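You operate a simulated robot arm through the tools that you are given. There is no shell and no other tool. Be economical: measure what you need, move in short steps, check, and stop when the job is done.

You are at the controls of a simulated two-armed robot. One attempt, no reset.

JOB
Ring the yellow card's number, key in its item number and hang up.
Fine: lay the handset on the desk by the phone; key the item once the display names the office; no spare presses.

Only the result counts: the job must be done as asked and must still hold three seconds after the hand-in. Knocking over, shifting, dropping, spilling or breaking anything else fails it.

ROBOT AND FRAMES
Two 7-joint arms with fingered hands on one trunk, on a base that drives. Base frame: it is fixed to the floor where the robot stands at the start and does not move with it; the origin is under the middle of the robot, x ahead of it, y to its left, z up; the surface under the hand at the start is at about z = 0.74. Units: m, rad, N and s.
The left shoulder is at the start at [0.06, 0.166, 0.851], the right one opposite. With the tool pointing down near the work surface each hand reaches from about 0.36 to 0.86 m from the robot's upright axis, wherever it stands, measured 20 degrees to its own side. Places, roughly: cradle of the desk phone [0.6, 0.4, 0.9]; phone display [0.6, 0.3, 0.9]; top of the red desk [0.8, -0.4, 0.7]. Payload 5 kg a hand.
The tool frame of a hand sits at the grasp point between the pads (the TCP): z along the fingers, y along the line on which they close. The tips reach 0.032 m beyond it. The gripper opens to 0.16 m. The gripper's body begins 0.089 m behind the TCP. The gripper is a hand of 3 fingers: y runs from the thumb to the fingers, the wrist lies at [0, 0, -0.267] in the tool frame, and closing takes about 1.5 s.
Orientation is that of the tool frame in the base frame, as a unit quaternion [w, x, y, z]. With the fingers straight down and closing along the base's y, the tool's x points along the base's -x, its y along +y and its z along -z.

CONTROLS
- The arms move only by the tool apply_moves. It takes "left_moves", "right_moves" or both (then of equal length, played together; a hand with none holds still); each is a list of rows, each a list of 3 entries, a list of its own where there are three numbers: the turn, a rotation vector about the base's x, y, z in rad, then the shift along the base's x, y, z in m, then the finger opening in m, from 0 to 0.16. In form: [[[ax, ay, az], [x, y, z], jaw], ...]. A call has 1 to 12 rows; each row shifts and turns the commanded pose from where the row before left it. Rows are played at 5 a second. More than 0.05 m and 0.15 rad between two rows, or a gripper value outside its range, and nothing of the call is played. Where a pose cannot be reached the arm comes as near as it can. A force on the tool above 40 N (or 10 N above the force at the start of the call, whichever is more), or a blocked arm, ends the call early, and 0.2 s more pass. Each finger travels about 0.045 m/s and halts on what it meets, pressing with about 26 N; the grip force reading is that of the motor and also rises with nothing between the fingers. The clock runs only during rows and for 0.2 s after the last one: add rows that do not move to give the fingers time. The reply holds the time, the measured pose of the TCP, the force on the tool along the base axes, the opening and the grip force, in the units named above and with some noise, with the torque about the TCP (base axes, N m) and any sound that the robot's microphone picked up, and new pictures: "pictures" is both (left out), scene, wrist or none (wrist: the cameras of the hands that moved).
- Cameras (640 x 400 px; columns grow to the right, rows downward): "scene" is now at [0.0506, 0.025, 1.5008]; the picture's right is [0.28, -0.96, 0.00], its down [-0.62, -0.18, -0.76] and it looks along [0.73, 0.21, -0.65] (base axes); focal length 267 px, centre (320, 200). "left" rides on the left gripper at [-0.065, -0.004, -0.116] in its tool frame; the picture's right is [0.06, -1.00, 0.00], its down [0.87, 0.05, -0.49] and it looks along [0.49, 0.03, 0.87] (tool axes); focal length 261 px, centre (320, 200). "right" rides on the right gripper at [0.065, -0.004, -0.116] in its tool frame; the picture's right is [0.06, 1.00, 0.00], its down [-0.87, 0.05, -0.49] and it looks along [-0.49, 0.03, 0.87] (tool axes); focal length 261 px, centre (320, 200). There is no depth. A picture from a camera that has moved, and an enlarged one, comes with that camera's place and axes in the base frame and with its lens.
- raise_lower(by): slides the trunk up (or, below 0, down) by that many m; the arms and the scene camera ride with it, the base frame stays. It gives what a move gives, with no picture.
- drive_base(legs): drives the robot by 1 to 6 legs, each [ahead, turn to the left] in m and rad, along the robot's own axes; the way and the turn of a leg run together, so that a leg with both is an arc; at most 1.5 m and 3.142 rad a leg. The arms and the cameras ride along, it lands a little off, and it stops where it bumps. It gives what a move gives, and a new picture of the scene camera.
- grasp_type(shape, hand): the hand has 3 fingers and takes this shape, open, in about a second: jaw (thumb against the fingers, like two jaws); tri (thumb and two fingers); tip (a fingertip pinch); poke (one finger out to press); point (the index stretched); flat (the hand flat); cup (the hand cupped); fist (a fist). The gripper value then closes the fingers along that shape, each until it touches; the sizes above hold for jaw. It gives what a move gives, with no picture.
- pan_tilt(pan, tilt): turns the head with the scene camera to pan (to the left, within 1.501 rad either way) and tilt (down, from -0.506 to 1.204), counted from straight ahead of the robot. It gives what a move gives, and a new picture of the scene camera.
- zoom(camera, box): a new picture of the part [left, top, right, bottom] of that camera's present view, enlarged. The clock stands still meanwhile.
- finish_job(): hands the job in; it is judged then, once.

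Go step by step. Nothing tells you exact positions but the pictures and the camera data: compare them with the known pose of the tool, close in by small moves and look again before you grip or let go. The budget is 120 turns and 260 pictures, counting those below and the enlarged ones. Unless the task says otherwise, let go and move clear before handing in, and close with one line.

The tools are called after "Request:" as a command line: name --argument value ..., lists and objects as JSON in quotes. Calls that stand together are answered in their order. apply_moves: Moves the arms, as the interface text tells. Its arguments: {"type":"object","properties":{"left_moves":{"type":"array"},"right_moves":{"type":"array"},"pictures":{"type":"string","enum":["both","scene","wrist","none"]}},"required":[]} The other tools are called the same way: raise_lower (by) slides the trunk up or down; grasp_type (shape, hand) gives the hand a shape; drive_base (legs) drives the base; pan_tilt (pan, tilt) turns the head that bears the scene camera; zoom (camera, box) takes an enlarged picture of a part of a camera's view; finish_job () hands the job in.

At the start:

```text
time_s: 0.0
left_ee_pos: [0.4998, 0.5406, 1.1944]
left_tool_rot: [0.0, 0.0, 1.0, 0.0]
left_wrist_force: [0.5, -0.2, -0.5]
left_moment: [0.0, 0.0, 0.02]
left_grip_width: 0.1597
left_finger_force: 0.1
left_shape: jaw
right_ee_pos: [0.5329, 0.0058, 1.163]
right_tool_rot: [0.0, 0.0, 1.0, -0.001]
right_wrist_force: [0.5, -0.9, 0.0]
right_moment: [-0.05, -0.01, -0.01]
right_grip_width: 0.1599
right_finger_force: 0.0
right_shape: jaw
trunk travel left (down, up): [-0.4, 0.19]
robot x, y, heading: [0.0016, 0.0043, 0.004]
head pan, tilt: [0.286, 0.703]
```

scene: 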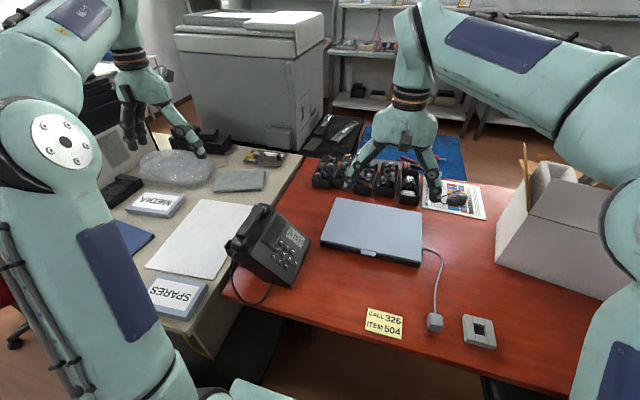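
right: 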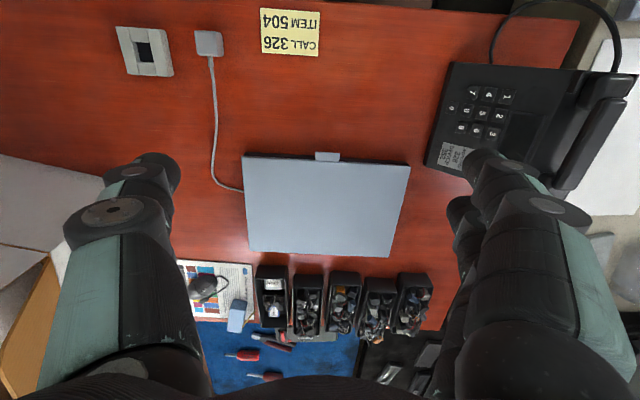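
left: 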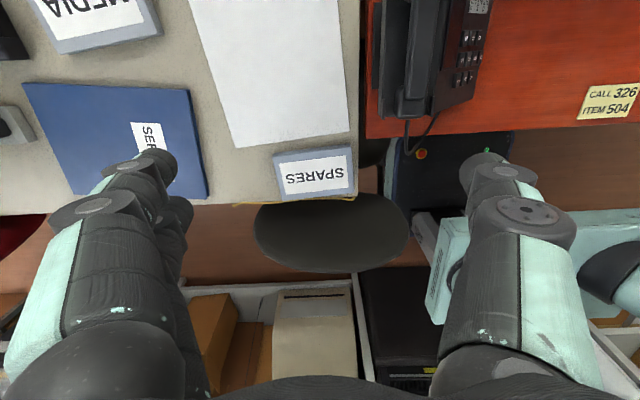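

I see the phone at the left edge of the red desk, with a yellow card reading CALL 326 / ITEM 504. I'll zoom in on the card, phone keypad and display first.

Request:
zoom --camera "scene" --box '[220, 190, 320, 300]'

Request:
zoom --camera "right" --box '[420, 50, 640, 200]'

Request:
zoom --camera "left" --box '[350, 0, 500, 160]'

Request:
zoom --camera "scene" --box '[350, 300, 420, 345]'

```text
3.64 times, centred on (270, 245) of scene
camera zoom: at [0.0506, 0.025, 1.5008], right [0.28, -0.96, 0.0], down [-0.62, -0.18, -0.76], along [0.73, 0.21, -0.65], focal length 970 px, centre (502, 36)
```

zoom: 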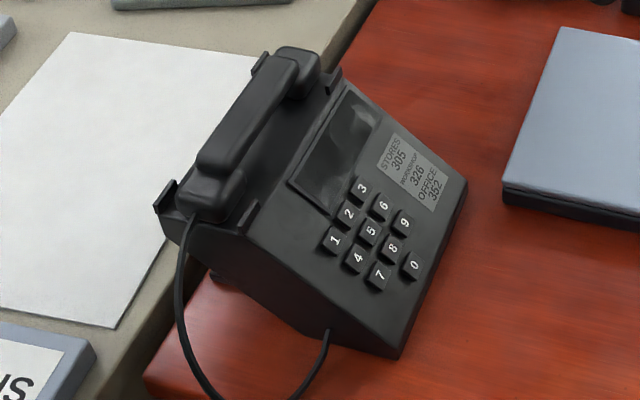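

```text
2.67 times, centred on (530, 125) of right
camera zoom: at [0.4668, 0.0012, 1.278], right [-0.06, 1.0, 0.0], down [0.87, 0.05, 0.49], along [0.49, 0.03, -0.87], focal length 695 px, centre (-240, 400)
```

zoom: 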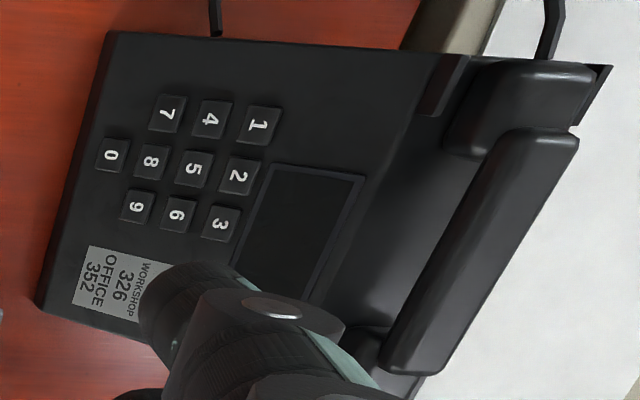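

```text
2.50 times, centred on (425, 80) of left
camera zoom: at [0.5646, 0.5371, 1.3102], right [-0.06, -1.0, 0.0], down [-0.87, 0.05, 0.49], along [-0.49, 0.03, -0.87], focal length 652 px, centre (58, 500)
```

zoom: 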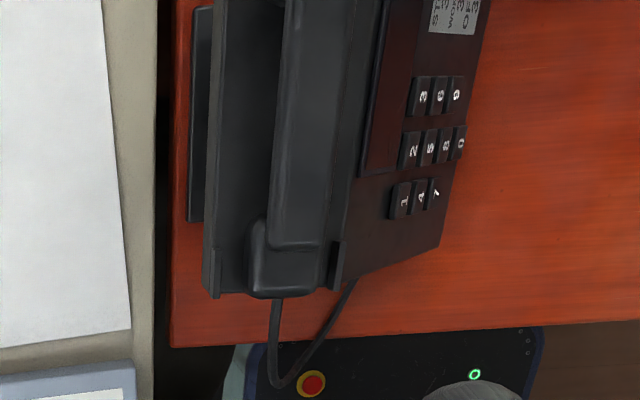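

```text
8.89 times, centred on (385, 322) of scene
camera zoom: at [0.0506, 0.025, 1.5008], right [0.28, -0.96, 0.0], down [-0.62, -0.18, -0.76], along [0.73, 0.21, -0.65], focal length 2372 px, centre (-258, -889)
```

zoom: 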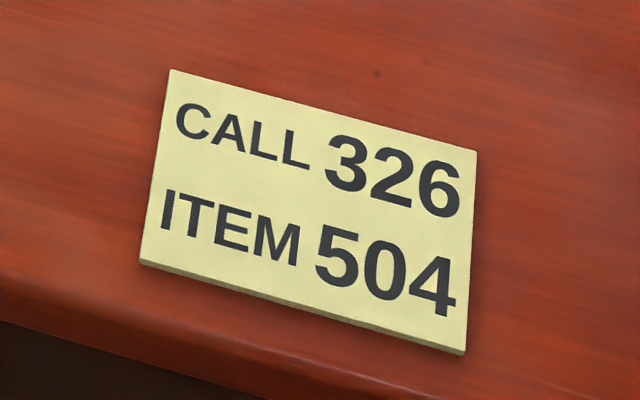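

The card says call 326 (WORKSHOP), item 504; the phone faces the right with its keypad centred near [0.54, 0.29, 0.81] and the handset handle near [0.56, 0.40, 0.90]. I'll move the right hand clear and give it the poke shape, and bring the left hand above the handset for a closer look.

Request:
apply_moves --left_moves '[[[0, 0, 0], [0.02, -0.04, 0], 0.16], [[0, 0, 0], [0.02, -0.04, 0], 0.16], [[0, 0, 0], [0.02, -0.04, 0], 0.16], [[0, 0, 0], [0, -0.017, 0], 0.16], [[0, 0, 0], [0, 0, 0], 0.16]]' --right_moves '[[[0, 0, 0], [0, -0.04, 0], 0.16], [[0, 0, 0], [0, -0.04, 0], 0.16], [[0, 0, 0], [0, -0.04, 0], 0.16], [[0, 0, 0], [0, -0.04, 0], 0.16], [[0, 0, 0], [0, -0.04, 0], 0.16]]'

Request:
grasp_type --hand "right" --shape "poke"

Request:
zoom --camera "right" --box '[0, 0, 640, 400]'

```text
time_s: 1.2
left_ee_pos: [0.56, 0.4044, 1.1965]
left_tool_rot: [0.0, 0.0, 1.0, 0.0]
left_wrist_force: [-0.3, 0.4, -1.1]
left_moment: [0.02, -0.02, 0.02]
left_grip_width: 0.1599
left_finger_force: 0.0
left_shape: jaw
right_ee_pos: [0.5328, -0.1951, 1.1628]
right_tool_rot: [0.0, 0.0, 1.0, 0.001]
right_wrist_force: [-0.2, 0.1, -0.1]
right_moment: [0.02, 0.0, 0.0]
right_grip_width: 0.16
right_finger_force: 0.1
right_shape: jaw
trunk travel left (down, up): [-0.4, 0.19]
robot x, y, heading: [0.0004, 0.0006, 0.007]
head pan, tilt: [0.286, 0.703]
camera scene: at [0.0506, 0.024, 1.5008], right [0.28, -0.96, 0.0], down [-0.62, -0.18, -0.76], along [0.73, 0.21, -0.65], focal length 267 px, centre (320, 200)
camera right: at [0.4671, -0.2006, 1.2775], right [-0.06, 1.0, 0.0], down [0.87, 0.05, 0.49], along [0.49, 0.03, -0.87], focal length 261 px, centre (320, 200)
camera left: at [0.6256, 0.3995, 1.3116], right [-0.06, -1.0, 0.0], down [-0.87, 0.05, 0.49], along [-0.49, 0.03, -0.87], focal length 261 px, centre (320, 200)
```

scene: 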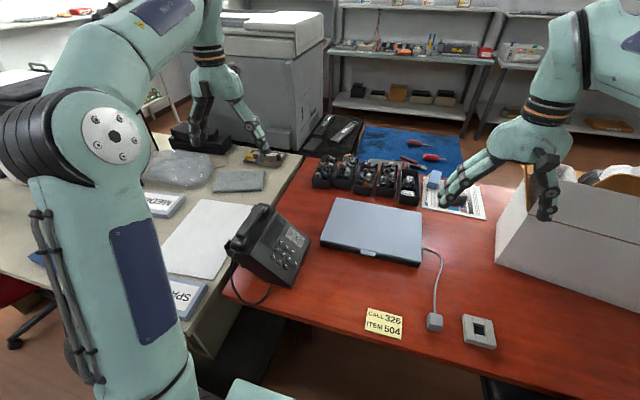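
right: 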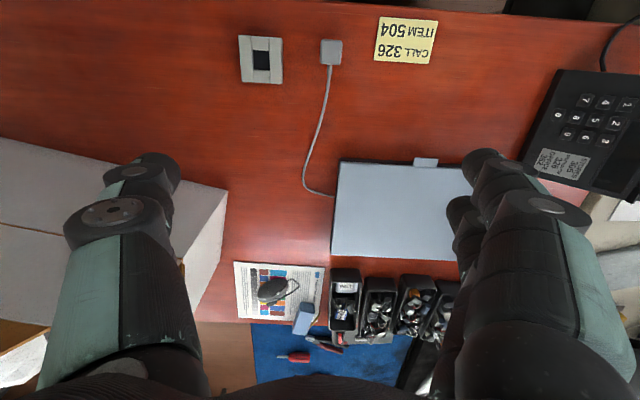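
left: 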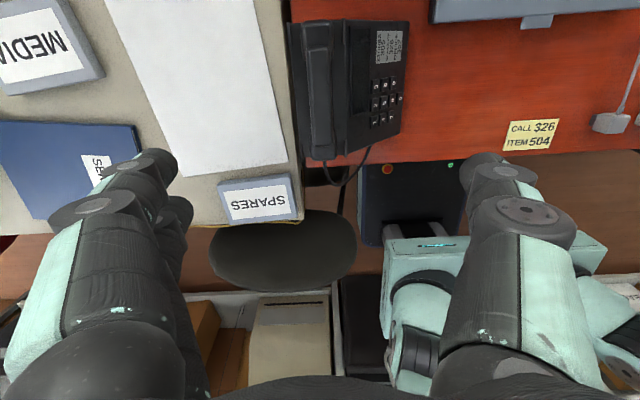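

```text
time_s: 2.1
left_ee_pos: [0.5615, 0.4047, 1.1964]
left_tool_rot: [0.0, 0.0, 1.0, -0.001]
left_wrist_force: [0.7, -0.5, 0.6]
left_moment: [-0.02, 0.01, 0.02]
left_grip_width: 0.16
left_finger_force: 0.1
left_shape: jaw
right_ee_pos: [0.5323, -0.1937, 1.1621]
right_tool_rot: [0.001, 0.0, 1.0, 0.0]
right_wrist_force: [0.0, 0.4, 0.2]
right_moment: [0.01, 0.0, -0.01]
right_grip_width: 0.0
right_finger_force: 0.1
right_shape: poke
trunk travel left (down, up): [-0.4, 0.19]
robot x, y, heading: [-0.0004, 0.0035, 0.005]
head pan, tilt: [0.286, 0.703]
```

```text
1.00 times, centred on (320, 200) of right (not enlarged: the box is as wide or as high as the picture)
camera zoom: at [0.4672, -0.1992, 1.2776], right [-0.06, 1.0, 0.0], down [0.87, 0.05, 0.49], along [0.49, 0.03, -0.87], focal length 261 px, centre (320, 200)
```

zoom: 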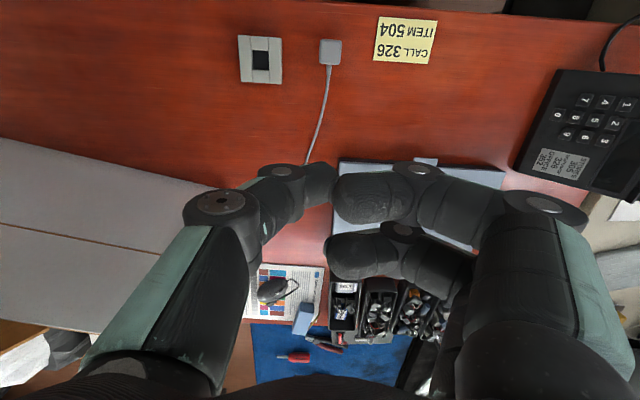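

The right hand took a poke shape, but I need to see which finger is out. I'll zoom in from the scene camera, and on the handset from the left wrist.

Request:
zoom --camera "scene" --box '[430, 80, 600, 230]'

Request:
zoom --camera "left" --box '[270, 0, 430, 200]'

Request:
zoom --camera "scene" --box '[200, 190, 340, 310]'

```text
2.67 times, centred on (515, 155) of scene
camera zoom: at [0.0506, 0.025, 1.5008], right [0.28, -0.96, 0.0], down [-0.62, -0.18, -0.76], along [0.73, 0.21, -0.65], focal length 712 px, centre (-200, 320)
```

zoom: 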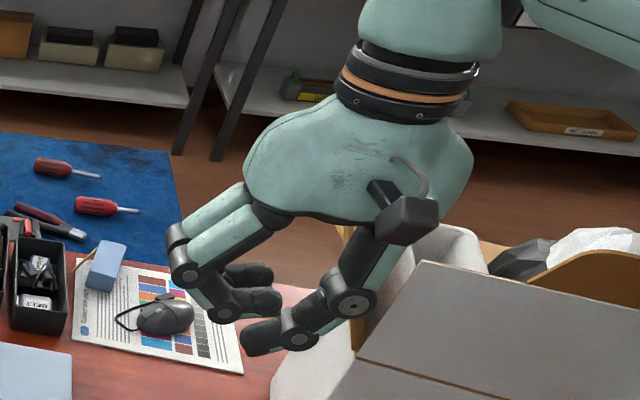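

```text
2.00 times, centred on (350, 100) of left
camera zoom: at [0.6256, 0.4008, 1.3113], right [-0.06, -1.0, 0.0], down [-0.87, 0.05, 0.49], along [-0.49, 0.03, -0.87], focal length 521 px, centre (260, 400)
```

zoom: 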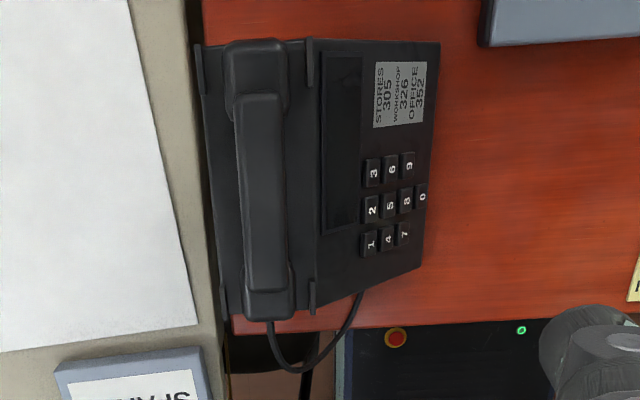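

```text
3.33 times, centred on (270, 250) of scene
camera zoom: at [0.0506, 0.025, 1.5008], right [0.28, -0.96, 0.0], down [-0.62, -0.18, -0.76], along [0.73, 0.21, -0.65], focal length 890 px, centre (487, 33)
```

zoom: 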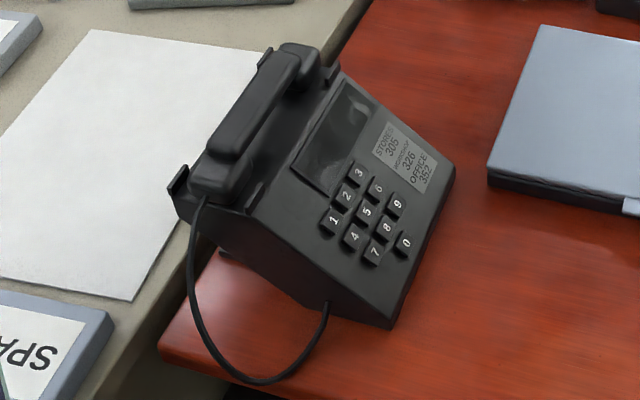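

The curled poke shape shows no clearly stretched finger, so I'll test the "point" shape on the right hand and compare.

Request:
grasp_type --hand "right" --shape "point"

Request:
zoom --camera "scene" --box '[430, 80, 600, 230]'

Request:
zoom --camera "right" --box '[0, 0, 640, 400]'

```text
time_s: 3.0
left_ee_pos: [0.5599, 0.4057, 1.1957]
left_tool_rot: [0.0, 0.0, 1.0, 0.0]
left_wrist_force: [0.0, 0.6, 0.2]
left_moment: [0.0, -0.04, -0.02]
left_grip_width: 0.1601
left_finger_force: 0.1
left_shape: jaw
right_ee_pos: [0.5328, -0.1937, 1.1629]
right_tool_rot: [0.0, -0.001, 1.0, 0.0]
right_wrist_force: [-1.0, 0.3, 0.0]
right_moment: [0.01, -0.03, -0.03]
right_grip_width: 0.0002
right_finger_force: 0.0
right_shape: point
trunk travel left (down, up): [-0.4, 0.19]
robot x, y, heading: [-0.0005, -0.0009, 0.0]
head pan, tilt: [0.286, 0.703]
```

```text
2.67 times, centred on (515, 155) of scene
camera zoom: at [0.0506, 0.0248, 1.5008], right [0.28, -0.96, 0.0], down [-0.62, -0.18, -0.76], along [0.73, 0.21, -0.65], focal length 712 px, centre (-200, 320)
```

zoom: 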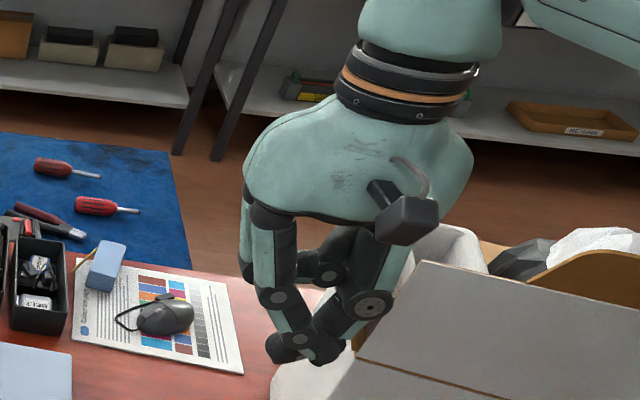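

```text
1.00 times, centred on (320, 200) of right (not enlarged: the box is as wide or as high as the picture)
camera zoom: at [0.4672, -0.1993, 1.2776], right [-0.06, 1.0, 0.0], down [0.87, 0.05, 0.49], along [0.49, 0.03, -0.87], focal length 261 px, centre (320, 200)
```

zoom: 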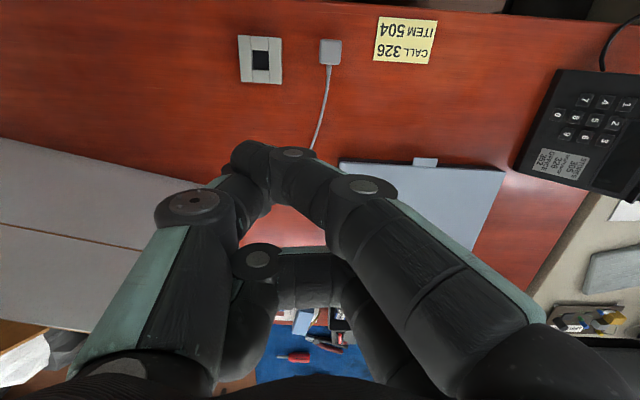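

The fingers may still be in transit, so I'll let them settle and look again.

Request:
apply_moves --right_moves '[[[0, 0, 0], [0, 0, 0], 0.0], [[0, 0, 0], [0, 0, 0], 0.0], [[0, 0, 0], [0, 0, 0], 0.0], [[0, 0, 0], [0, 0, 0], 0.0], [[0, 0, 0], [0, 0, 0], 0.0], [[0, 0, 0], [0, 0, 0], 0.0]]' --pictures "wrist"

Request:
zoom --camera "scene" --box '[430, 80, 600, 230]'

```text
time_s: 4.4
left_ee_pos: [0.5595, 0.4066, 1.1954]
left_tool_rot: [0.0, 0.0, 1.0, 0.0]
left_wrist_force: [0.1, -0.1, -0.9]
left_moment: [-0.02, 0.0, 0.0]
left_grip_width: 0.16
left_finger_force: 0.1
left_shape: jaw
right_ee_pos: [0.5322, -0.1945, 1.1635]
right_tool_rot: [0.0, -0.001, 1.0, 0.0]
right_wrist_force: [0.8, -0.8, 0.1]
right_moment: [0.01, 0.04, 0.01]
right_grip_width: 0.0
right_finger_force: 0.1
right_shape: point
trunk travel left (down, up): [-0.4, 0.19]
robot x, y, heading: [0.0024, 0.0003, -0.002]
head pan, tilt: [0.286, 0.703]
camera right: at [0.4672, -0.1995, 1.2776], right [-0.06, 1.0, 0.0], down [0.87, 0.05, 0.49], along [0.49, 0.03, -0.87], focal length 261 px, centre (320, 200)
```

right: 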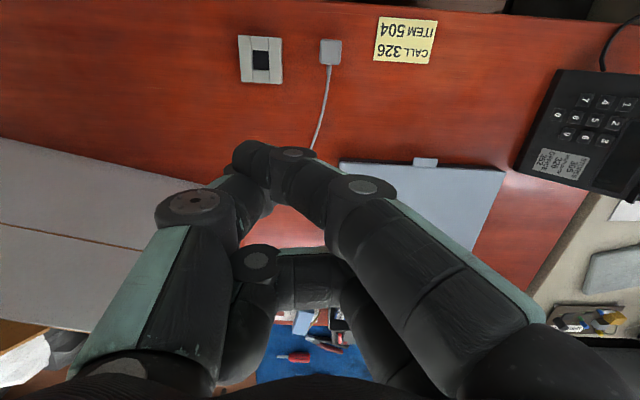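

```text
2.67 times, centred on (515, 155) of scene
camera zoom: at [0.0506, 0.0249, 1.5008], right [0.28, -0.96, 0.0], down [-0.62, -0.18, -0.76], along [0.73, 0.21, -0.65], focal length 712 px, centre (-200, 320)
```

zoom: 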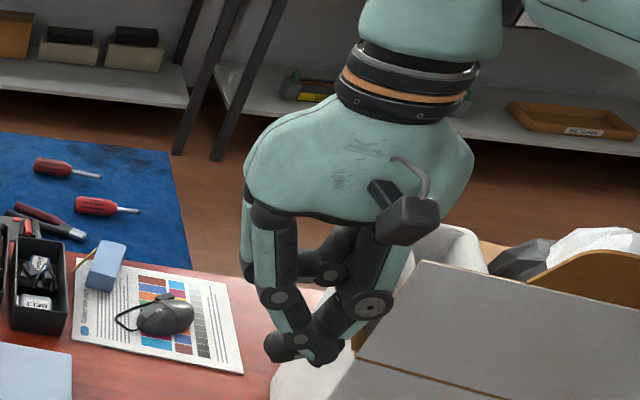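

Value 0 just folds the shape closed; I'll open it (0.16) and see the true point shape.

Request:
apply_moves --right_moves '[[[0, 0, 0], [0, 0, 0], 0.16], [[0, 0, 0], [0, 0, 0], 0.16], [[0, 0, 0], [0, 0, 0], 0.16], [[0, 0, 0], [0, 0, 0], 0.16], [[0, 0, 0], [0, 0, 0], 0.16], [[0, 0, 0], [0, 0, 0], 0.16], [[0, 0, 0], [0, 0, 0], 0.16], [[0, 0, 0], [0, 0, 0], 0.16], [[0, 0, 0], [0, 0, 0], 0.16]]' --pictures "wrist"

Request:
zoom --camera "scene" --box '[430, 80, 600, 230]'

Request:
grasp_type --hand "right" --shape "poke"

Request:
apply_moves --right_moves '[[[0, 0, 0], [0, 0, 0], 0.16], [[0, 0, 0], [0, 0, 0], 0.16], [[0, 0, 0], [0, 0, 0], 0.16], [[0, 0, 0], [0, 0, 0], 0.16], [[0, 0, 0], [0, 0, 0], 0.16], [[0, 0, 0], [0, 0, 0], 0.16], [[0, 0, 0], [0, 0, 0], 0.16], [[0, 0, 0], [0, 0, 0], 0.16], [[0, 0, 0], [0, 0, 0], 0.16]]' --pictures "wrist"

Request:
zoom --camera "scene" --box '[430, 80, 600, 230]'

```text
time_s: 6.4
left_ee_pos: [0.5613, 0.4052, 1.1956]
left_tool_rot: [-0.001, 0.0, 1.0, 0.0]
left_wrist_force: [0.0, 0.7, -0.1]
left_moment: [0.0, -0.02, -0.04]
left_grip_width: 0.16
left_finger_force: 0.2
left_shape: jaw
right_ee_pos: [0.5325, -0.1942, 1.1619]
right_tool_rot: [0.0, 0.0, 1.0, 0.0]
right_wrist_force: [-0.4, 0.1, 0.4]
right_moment: [-0.01, -0.04, -0.02]
right_grip_width: 0.0
right_finger_force: 0.0
right_shape: point
trunk travel left (down, up): [-0.4, 0.19]
robot x, y, heading: [0.0005, 0.0024, -0.002]
head pan, tilt: [0.286, 0.703]
camera right: at [0.4672, -0.1995, 1.2776], right [-0.06, 1.0, 0.0], down [0.87, 0.05, 0.49], along [0.49, 0.03, -0.87], focal length 261 px, centre (320, 200)
```

right: 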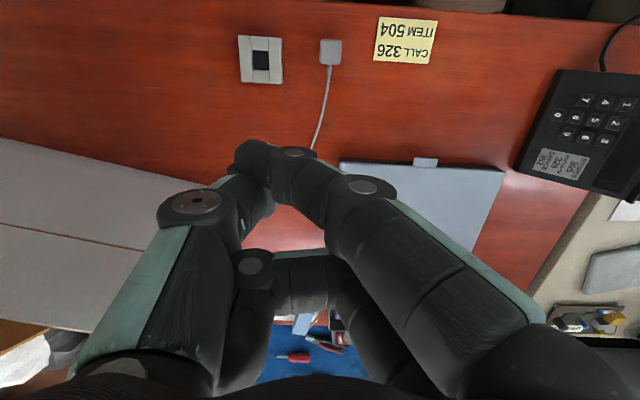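

```text
2.67 times, centred on (515, 155) of scene
camera zoom: at [0.0506, 0.0249, 1.5008], right [0.28, -0.96, 0.0], down [-0.62, -0.18, -0.76], along [0.73, 0.21, -0.65], focal length 712 px, centre (-200, 320)
```

zoom: 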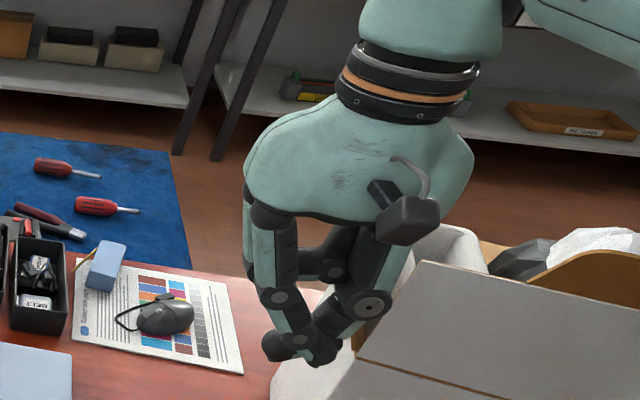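

```text
time_s: 7.3
left_ee_pos: [0.5604, 0.4048, 1.1946]
left_tool_rot: [0.0, 0.001, 1.0, -0.001]
left_wrist_force: [0.1, 0.7, -0.1]
left_moment: [0.02, 0.0, -0.02]
left_grip_width: 0.1599
left_finger_force: 0.0
left_shape: jaw
right_ee_pos: [0.5326, -0.1955, 1.1626]
right_tool_rot: [0.0, 0.0, 1.0, 0.0]
right_wrist_force: [-0.1, -0.3, 0.4]
right_moment: [0.03, -0.01, 0.0]
right_grip_width: 0.0
right_finger_force: 0.2
right_shape: poke
trunk travel left (down, up): [-0.4, 0.19]
robot x, y, heading: [-0.002, -0.0032, 0.001]
head pan, tilt: [0.286, 0.703]
```

```text
time_s: 9.3
left_ee_pos: [0.5606, 0.406, 1.196]
left_tool_rot: [0.0, 0.001, 1.0, 0.0]
left_wrist_force: [0.9, -0.6, -1.3]
left_moment: [-0.02, -0.02, -0.02]
left_grip_width: 0.16
left_finger_force: 0.1
left_shape: jaw
right_ee_pos: [0.5321, -0.1933, 1.1622]
right_tool_rot: [0.0, -0.001, 1.0, 0.001]
right_wrist_force: [0.5, -0.2, 0.4]
right_moment: [0.02, 0.03, -0.01]
right_grip_width: 0.0
right_finger_force: 0.1
right_shape: poke
trunk travel left (down, up): [-0.4, 0.19]
robot x, y, heading: [0.0001, 0.0023, -0.007]
head pan, tilt: [0.286, 0.703]
camera right: at [0.4672, -0.1995, 1.2776], right [-0.06, 1.0, 0.0], down [0.87, 0.05, 0.49], along [0.49, 0.03, -0.87], focal length 261 px, centre (320, 200)
```

right: 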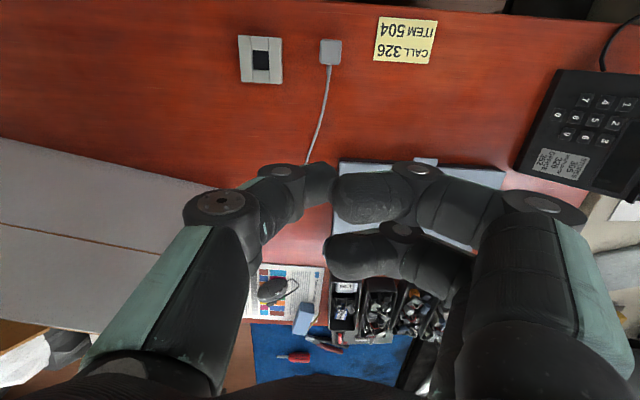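

```text
2.67 times, centred on (515, 155) of scene
camera zoom: at [0.0506, 0.0249, 1.5008], right [0.28, -0.96, 0.0], down [-0.62, -0.18, -0.76], along [0.73, 0.21, -0.65], focal length 712 px, centre (-200, 320)
```

zoom: 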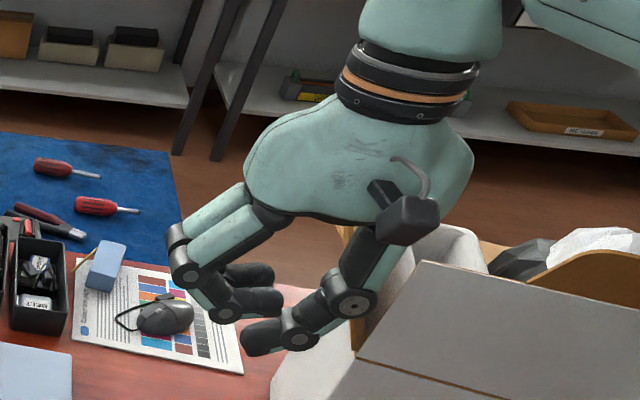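

The shapes are static: in "poke" the thumb tip sits on the tool axis about 0.032 beyond the TCP, good for pressing vertically. The handset handle lies along x at y≈0.403, x 0.50–0.63, top z≈0.905; I'll bring the left hand down to just above it and look.

Request:
apply_moves --left_moves '[[[0, 0, 0], [0.001, -0.001, -0.045], 0.11], [[0, 0, 0], [0, -0.001, -0.045], 0.11], [[0, 0, 0], [0.001, 0, -0.045], 0.11], [[0, 0, 0], [0, 0, -0.045], 0.11], [[0, 0, 0], [0.001, 0, -0.04], 0.11], [[0, 0, 0], [0, 0, 0], 0.11]]'

Request:
zoom --camera "scene" --box '[180, 150, 340, 310]'

Request:
zoom --camera "right" --box '[500, 60, 640, 200]'

```text
time_s: 10.7
left_ee_pos: [0.5641, 0.4025, 0.9745]
left_tool_rot: [0.0, 0.0, 1.0, 0.0]
left_wrist_force: [-0.1, -0.4, -0.4]
left_moment: [0.02, 0.03, -0.02]
left_grip_width: 0.1108
left_finger_force: 0.0
left_shape: jaw
right_ee_pos: [0.5319, -0.1944, 1.164]
right_tool_rot: [0.0, 0.0, 1.0, -0.001]
right_wrist_force: [-1.1, -0.4, -0.3]
right_moment: [0.0, -0.03, 0.02]
right_grip_width: 0.0001
right_finger_force: 0.0
right_shape: poke
trunk travel left (down, up): [-0.4, 0.19]
robot x, y, heading: [-0.0007, 0.0023, -0.001]
head pan, tilt: [0.286, 0.703]
camera scene: at [0.0504, 0.0248, 1.5008], right [0.28, -0.96, 0.0], down [-0.62, -0.18, -0.76], along [0.73, 0.21, -0.65], focal length 267 px, centre (320, 200)
camera left: at [0.6283, 0.3983, 1.0905], right [-0.06, -1.0, 0.0], down [-0.87, 0.05, 0.49], along [-0.49, 0.03, -0.87], focal length 261 px, centre (320, 200)
```

scene: 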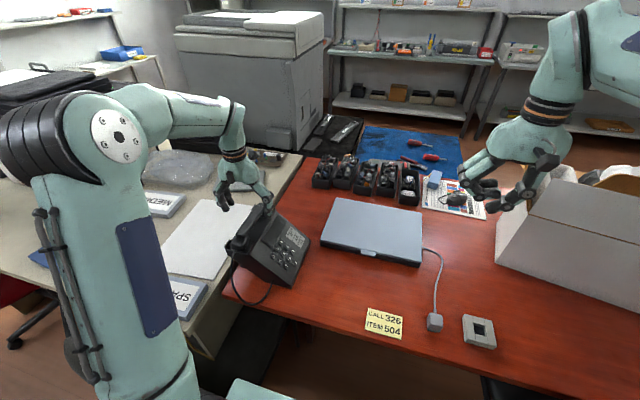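
left: 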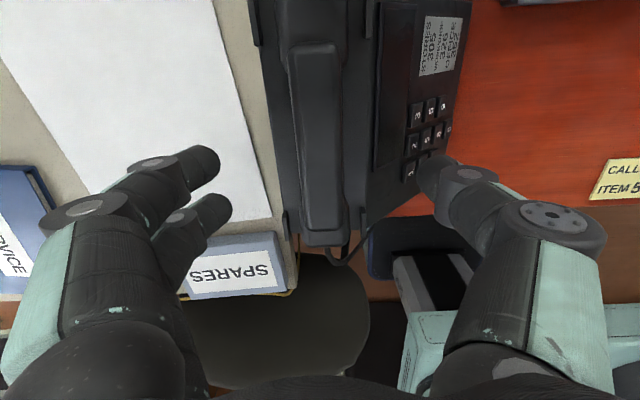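

```text
2.50 times, centred on (260, 230) of scene
camera zoom: at [0.0504, 0.0248, 1.5008], right [0.28, -0.96, 0.0], down [-0.62, -0.18, -0.76], along [0.73, 0.21, -0.65], focal length 667 px, centre (470, 125)
```

zoom: 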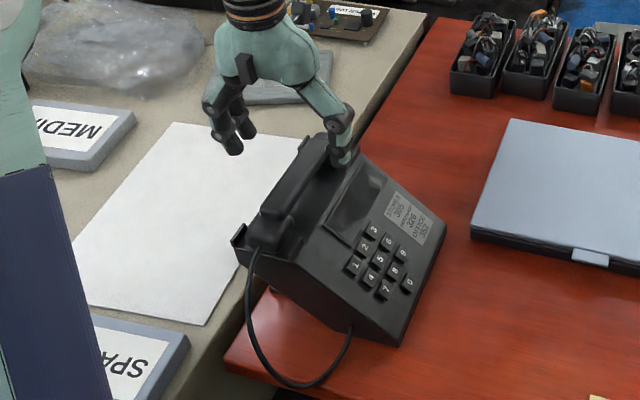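

```text
2.86 times, centred on (570, 130) of right
camera zoom: at [0.467, -0.1995, 1.2777], right [-0.06, 1.0, 0.0], down [0.87, 0.05, 0.49], along [0.49, 0.03, -0.87], focal length 745 px, centre (-394, 400)
```

zoom: 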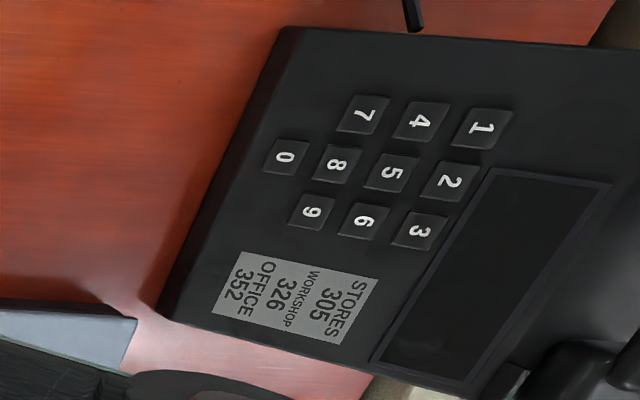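

The hand straddles the handle, which is centred at y≈0.404. I'll descend to TCP z≈0.90 under the force guard and check.

Request:
apply_moves --left_moves '[[[0, 0, 0], [0.001, 0.001, -0.03], 0.11], [[0, 0, 0], [0, 0, -0.025], 0.11], [[0, 0, 0], [0, 0, -0.015], 0.11], [[0, 0, 0], [0, 0, 0], 0.11]]' --pictures "wrist"

Request:
zoom --camera "scene" --box '[200, 170, 320, 270]'

```text
time_s: 11.7
left_ee_pos: [0.5642, 0.4031, 0.9054]
left_tool_rot: [0.001, 0.0, 1.0, 0.0]
left_wrist_force: [-0.2, -0.1, -0.2]
left_moment: [0.02, -0.01, 0.01]
left_grip_width: 0.1105
left_finger_force: 0.1
left_shape: jaw
right_ee_pos: [0.5333, -0.1957, 1.1638]
right_tool_rot: [-0.001, 0.0, 1.0, 0.0]
right_wrist_force: [-0.2, 0.1, 0.0]
right_moment: [0.01, -0.03, 0.01]
right_grip_width: 0.0003
right_finger_force: 0.1
right_shape: poke
trunk travel left (down, up): [-0.4, 0.19]
robot x, y, heading: [0.0019, 0.0006, 0.007]
head pan, tilt: [0.286, 0.703]
camera left: at [0.6286, 0.3989, 1.0214], right [-0.06, -1.0, 0.0], down [-0.87, 0.05, 0.49], along [-0.49, 0.03, -0.87], focal length 261 px, centre (320, 200)
```

left: 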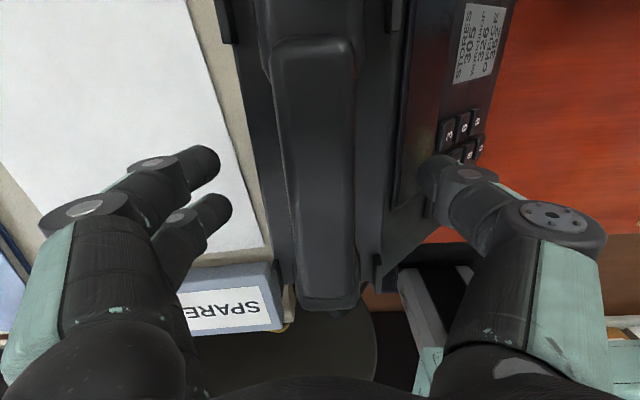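

```text
4.00 times, centred on (260, 220) of scene
camera zoom: at [0.0506, 0.0248, 1.5008], right [0.28, -0.96, 0.0], down [-0.62, -0.18, -0.76], along [0.73, 0.21, -0.65], focal length 1068 px, centre (560, 120)
```

zoom: 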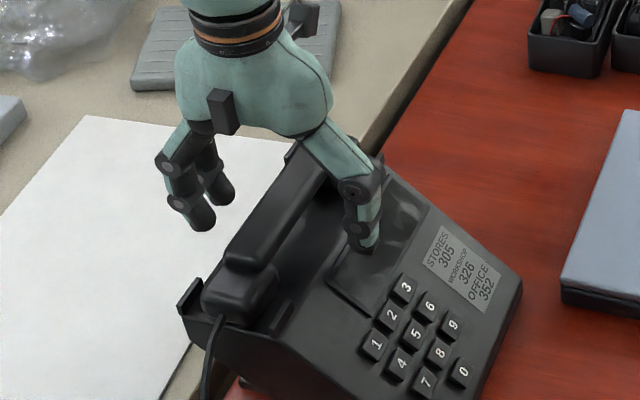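

No contact, and the handle is centred between the fingers with its top near z≈0.90. I'll go 6 mm lower and close.

Request:
apply_moves --left_moves '[[[0, 0, 0], [0, 0, -0.006], 0.11], [[0, 0, 0], [0, 0, 0], 0.08], [[0, 0, 0], [0, 0, 0], 0.05], [[0, 0, 0], [0, 0, 0], 0.02], [[0, 0, 0], [0, 0, 0], 0.01], [[0, 0, 0], [0, 0, 0], 0.0], [[0, 0, 0], [0, 0, 0], 0.0], [[0, 0, 0], [0, 0, 0], 0.0], [[0, 0, 0], [0, 0, 0], 0.0], [[0, 0, 0], [0, 0, 0], 0.0]]' --pictures "wrist"

Request:
zoom --camera "scene" --box '[200, 170, 320, 270]'

```text
time_s: 13.9
left_ee_pos: [0.5643, 0.404, 0.9013]
left_tool_rot: [0.002, 0.0, 1.0, 0.001]
left_wrist_force: [6.5, 7.6, 29.3]
left_moment: [0.01, -0.21, 0.07]
left_grip_width: 0.0574
left_finger_force: 26.7
left_shape: jaw
right_ee_pos: [0.5307, -0.1942, 1.1631]
right_tool_rot: [0.0, 0.001, 1.0, 0.0]
right_wrist_force: [0.0, 0.1, -0.3]
right_moment: [0.0, -0.02, 0.02]
right_grip_width: 0.0001
right_finger_force: 0.0
right_shape: poke
trunk travel left (down, up): [-0.4, 0.19]
robot x, y, heading: [-0.0041, 0.0008, -0.0]
head pan, tilt: [0.286, 0.703]
camera left: at [0.6284, 0.399, 1.0175], right [-0.06, -1.0, 0.0], down [-0.87, 0.05, 0.49], along [-0.49, 0.03, -0.87], focal length 261 px, centre (320, 200)
```

left: 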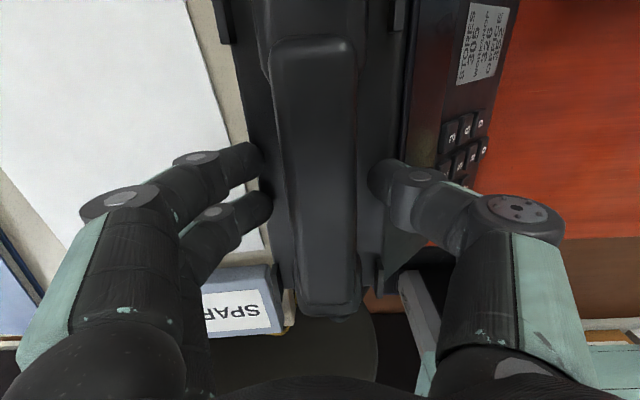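

```text
4.00 times, centred on (260, 220) of scene
camera zoom: at [0.0493, 0.0242, 1.501], right [0.28, -0.96, 0.0], down [-0.62, -0.18, -0.76], along [0.73, 0.22, -0.65], focal length 1068 px, centre (560, 120)
```

zoom: 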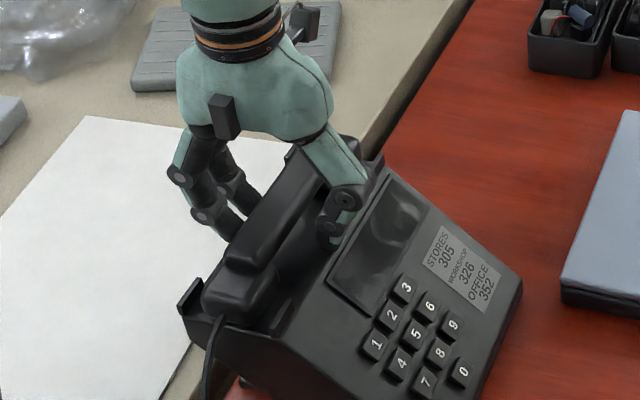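

The tips are pressing on the cradle deck (29 N up) before reaching the handle. I'll open slightly, rise about 12 mm and close again.

Request:
apply_moves --left_moves '[[[0, 0, 0], [0, 0, 0.005], 0.08], [[0, 0, 0], [0, 0, 0.009], 0.08], [[0, 0, 0], [0, 0, 0], 0.08], [[0, 0, 0], [0, 0, 0], 0.05], [[0, 0, 0], [0, 0, 0], 0.03], [[0, 0, 0], [0, 0, 0], 0.01], [[0, 0, 0], [0, 0, 0], 0.0], [[0, 0, 0], [0, 0, 0], 0.0], [[0, 0, 0], [0, 0, 0], 0.0], [[0, 0, 0], [0, 0, 0], 0.0]]' --pictures "wrist"

Request:
zoom --camera "scene" --box '[200, 170, 320, 270]'

```text
time_s: 16.1
left_ee_pos: [0.5629, 0.403, 0.9124]
left_tool_rot: [0.0, 0.0, 1.0, 0.0]
left_wrist_force: [-0.2, 0.4, -0.5]
left_moment: [0.0, -0.03, 0.0]
left_grip_width: 0.0275
left_finger_force: 26.0
left_shape: jaw
right_ee_pos: [0.5318, -0.1938, 1.1617]
right_tool_rot: [0.0, 0.0, 1.0, 0.0]
right_wrist_force: [0.4, 0.2, -0.7]
right_moment: [-0.03, 0.01, 0.02]
right_grip_width: 0.0
right_finger_force: 0.0
right_shape: poke
trunk travel left (down, up): [-0.4, 0.19]
robot x, y, heading: [0.0002, -0.0008, 0.002]
head pan, tilt: [0.286, 0.703]
camera left: at [0.6284, 0.3989, 1.0282], right [-0.06, -1.0, 0.0], down [-0.87, 0.05, 0.49], along [-0.49, 0.03, -0.87], focal length 261 px, centre (320, 200)
```

left: 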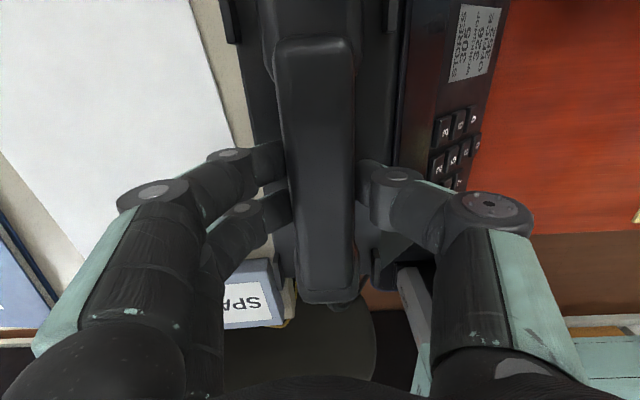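

```text
4.00 times, centred on (260, 220) of scene
camera zoom: at [0.0507, 0.025, 1.5008], right [0.28, -0.96, 0.0], down [-0.62, -0.18, -0.76], along [0.73, 0.21, -0.65], focal length 1068 px, centre (560, 120)
```

zoom: 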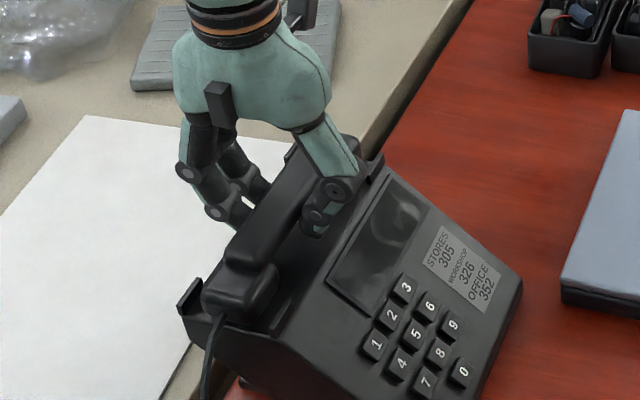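

The grip is solid on the handle (0.0275 m, 26 N, no residual contact). The cradle pose is TCP [0.563, 0.403, 0.9125]; now I lift the handset straight up.

Request:
apply_moves --left_moves '[[[0, 0, 0], [0, 0, 0.02], 0.0], [[0, 0, 0], [0, 0, 0.03], 0.0], [[0, 0, 0], [0, 0, 0.03], 0.0], [[0, 0, 0], [0, 0, 0.03], 0.0], [[0, 0, 0], [0, 0, 0], 0.0]]'

Request:
zoom --camera "scene" --box '[180, 150, 340, 310]'

```text
time_s: 17.3
left_ee_pos: [0.5629, 0.402, 1.0228]
left_tool_rot: [0.0, 0.0, 1.0, 0.0]
left_wrist_force: [0.1, -0.1, -1.4]
left_moment: [0.0, -0.01, 0.0]
left_grip_width: 0.0271
left_finger_force: 26.3
left_shape: jaw
right_ee_pos: [0.5319, -0.1945, 1.1628]
right_tool_rot: [0.0, 0.0, 1.0, 0.001]
right_wrist_force: [0.3, -0.3, 0.7]
right_moment: [-0.02, 0.01, 0.0]
right_grip_width: 0.0
right_finger_force: 0.0
right_shape: poke
trunk travel left (down, up): [-0.4, 0.19]
robot x, y, heading: [-0.0012, 0.0008, -0.002]
head pan, tilt: [0.286, 0.703]
camera scene: at [0.0507, 0.025, 1.5007], right [0.28, -0.96, 0.0], down [-0.62, -0.18, -0.76], along [0.73, 0.21, -0.65], focal length 267 px, centre (320, 200)
camera left: at [0.6279, 0.3982, 1.1392], right [-0.06, -1.0, 0.0], down [-0.87, 0.05, 0.49], along [-0.49, 0.03, -0.87], focal length 261 px, centre (320, 200)
```

scene: 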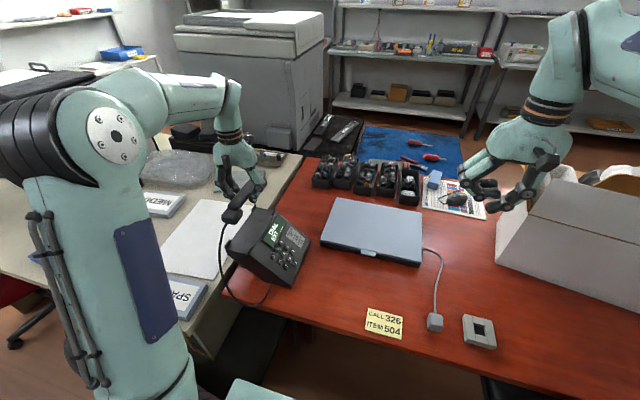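
left: 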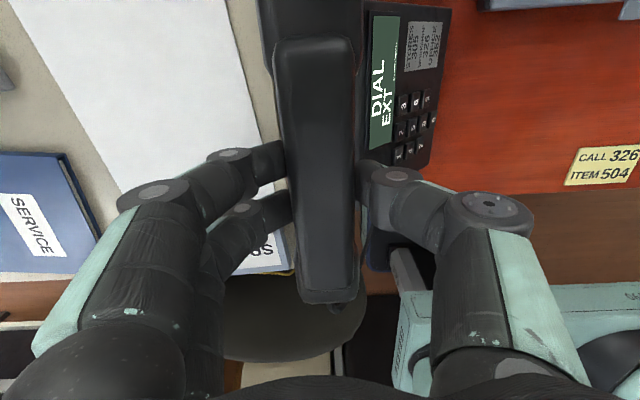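

```text
2.50 times, centred on (260, 230) of scene
camera zoom: at [0.0507, 0.025, 1.5007], right [0.28, -0.96, 0.0], down [-0.62, -0.18, -0.76], along [0.73, 0.21, -0.65], focal length 667 px, centre (470, 125)
```

zoom: 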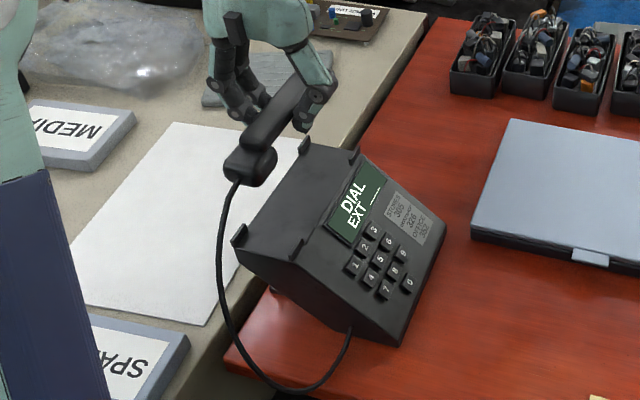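

The display shows "DIAL EXT ___". Next I carry the handset over to the free part of the red desk in front of the phone, around [0.533, 0.11], and stop above it.

Request:
apply_moves --left_moves '[[[0, 0, 0], [-0.005, -0.045, 0], 0.0], [[0, 0, 0], [-0.005, -0.045, 0], 0.0], [[0, 0, 0], [-0.005, -0.045, 0], 0.0], [[0, 0, 0], [-0.005, -0.045, 0], 0.0], [[0, 0, 0], [-0.005, -0.045, 0], 0.0], [[0, 0, 0], [-0.005, -0.045, 0], 0.0], [[0, 0, 0], [0, -0.022, -0.03], 0.0], [[0, 0, 0], [0, 0, -0.04], 0.0], [[0, 0, 0], [0, 0, -0.04], 0.0], [[0, 0, 0], [0, 0, -0.03], 0.0], [[0, 0, 0], [0, 0, 0], 0.0]]'

Request:
zoom --camera "scene" --box '[200, 150, 440, 350]'

```text
time_s: 19.7
left_ee_pos: [0.5351, 0.1124, 0.8832]
left_tool_rot: [0.001, 0.0, 1.0, 0.0]
left_wrist_force: [-0.3, 0.0, -2.1]
left_moment: [0.01, 0.0, -0.03]
left_grip_width: 0.0271
left_finger_force: 25.8
left_shape: jaw
right_ee_pos: [0.5325, -0.194, 1.1615]
right_tool_rot: [-0.001, 0.001, 1.0, -0.001]
right_wrist_force: [-0.6, -0.6, 0.2]
right_moment: [-0.01, -0.03, -0.01]
right_grip_width: 0.0
right_finger_force: 0.1
right_shape: poke
trunk travel left (down, up): [-0.4, 0.19]
robot x, y, heading: [0.0006, -0.0016, 0.002]
head pan, tilt: [0.286, 0.703]
camera scene: at [0.0506, 0.0249, 1.5008], right [0.28, -0.96, 0.0], down [-0.62, -0.18, -0.76], along [0.73, 0.21, -0.65], focal length 267 px, centre (320, 200)
camera left: at [0.5996, 0.1086, 0.9988], right [-0.06, -1.0, 0.0], down [-0.87, 0.05, 0.49], along [-0.49, 0.03, -0.87], focal length 261 px, centre (320, 200)
```

scene: 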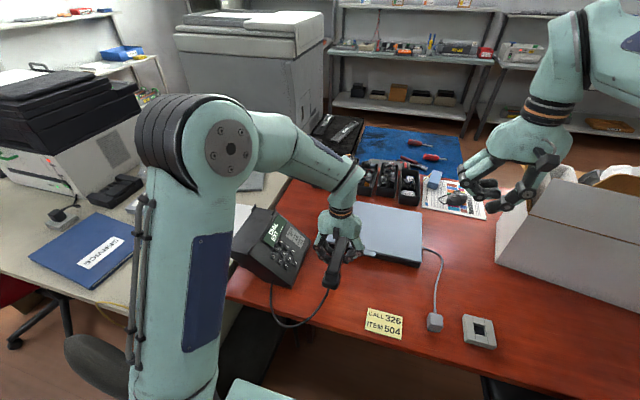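
left: 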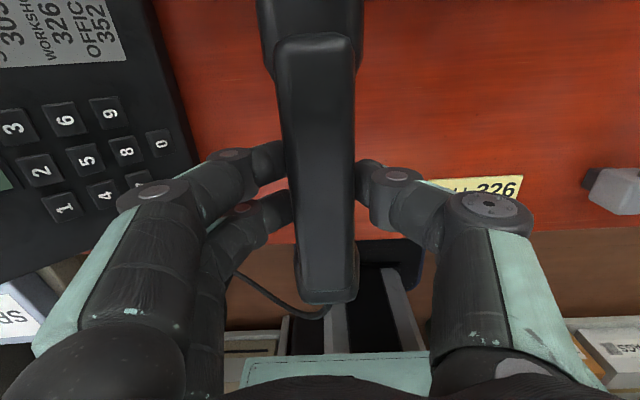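

```text
2.00 times, centred on (320, 250) of scene
camera zoom: at [0.0506, 0.0249, 1.5008], right [0.28, -0.96, 0.0], down [-0.62, -0.18, -0.76], along [0.73, 0.21, -0.65], focal length 534 px, centre (320, 100)
```

zoom: 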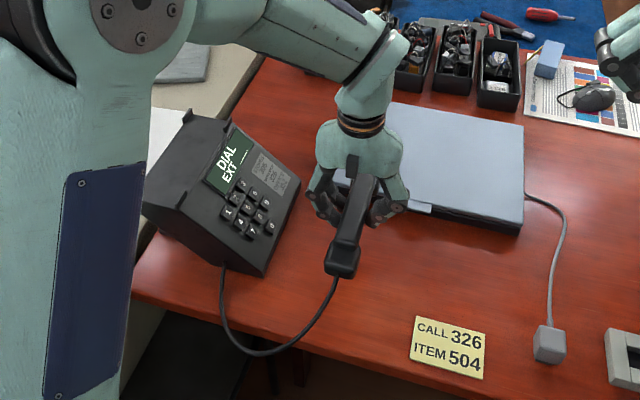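

The handset hangs level above clear desk. I'll lower it gently until it touches.

Request:
apply_moves --left_moves '[[[0, 0, 0], [0, 0, -0.03], 0.0], [[0, 0, 0], [0, 0, -0.03], 0.0], [[0, 0, 0], [0, 0, -0.015], 0.0], [[0, 0, 0], [0, 0, 0], 0.0]]' --pictures "scene"

Request:
zoom --camera "scene" --box '[280, 180, 400, 310]'

```text
time_s: 20.7
left_ee_pos: [0.5338, 0.1108, 0.8057]
left_tool_rot: [0.0, 0.0, 1.0, 0.0]
left_wrist_force: [-0.1, 0.2, -2.3]
left_moment: [-0.02, -0.01, 0.0]
left_grip_width: 0.0153
left_finger_force: 25.8
left_shape: jaw
right_ee_pos: [0.531, -0.1945, 1.1628]
right_tool_rot: [0.0, 0.0, 1.0, 0.0]
right_wrist_force: [-0.3, -0.9, 0.2]
right_moment: [0.02, -0.03, 0.01]
right_grip_width: 0.0001
right_finger_force: 0.0
right_shape: poke
trunk travel left (down, up): [-0.4, 0.19]
robot x, y, heading: [0.0006, -0.0046, 0.005]
head pan, tilt: [0.286, 0.703]
camera scene: at [0.0507, 0.0248, 1.5008], right [0.28, -0.96, 0.0], down [-0.62, -0.18, -0.76], along [0.73, 0.21, -0.65], focal length 267 px, centre (320, 200)
```

scene: 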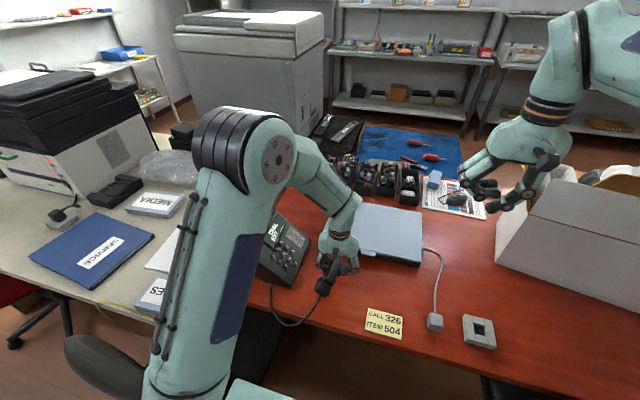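

```text
3.08 times, centred on (340, 245) of scene
camera zoom: at [0.0507, 0.0248, 1.5008], right [0.28, -0.96, 0.0], down [-0.62, -0.18, -0.76], along [0.73, 0.21, -0.65], focal length 821 px, centre (258, 62)
```

zoom: 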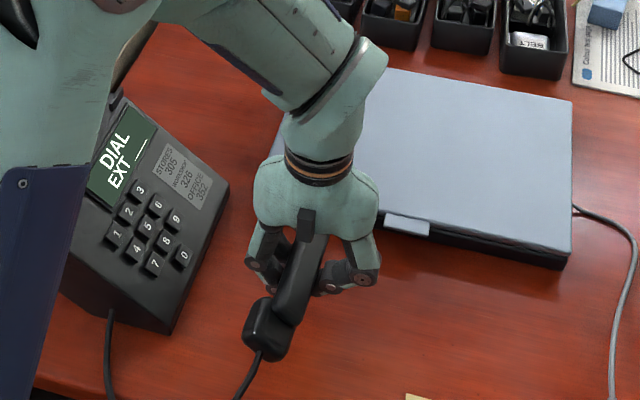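

The grip width dropped to 0.015, so the handset may have shifted in the fingers. I'll check with the left wrist camera before going on.

Request:
zoom --camera "left" --box '[0, 0, 640, 400]'

Request:
zoom --camera "right" --box '[380, 0, 640, 180]'

```text
1.00 times, centred on (320, 200) of left (not enlarged: the box is as wide or as high as the picture)
camera zoom: at [0.599, 0.1072, 0.9219], right [-0.06, -1.0, 0.0], down [-0.87, 0.05, 0.49], along [-0.49, 0.03, -0.87], focal length 261 px, centre (320, 200)
```

zoom: 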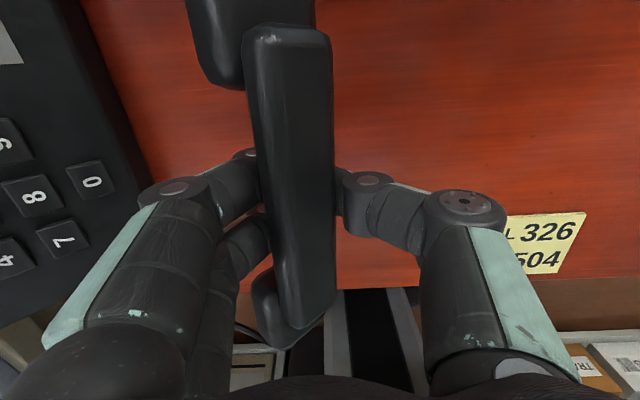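

```text
2.22 times, centred on (510, 90) of right
camera zoom: at [0.4672, -0.1995, 1.2776], right [-0.06, 1.0, 0.0], down [0.87, 0.05, 0.49], along [0.49, 0.03, -0.87], focal length 579 px, centre (-102, 444)
```

zoom: 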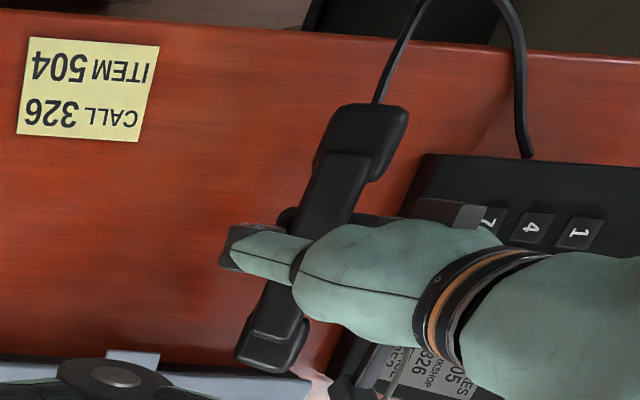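

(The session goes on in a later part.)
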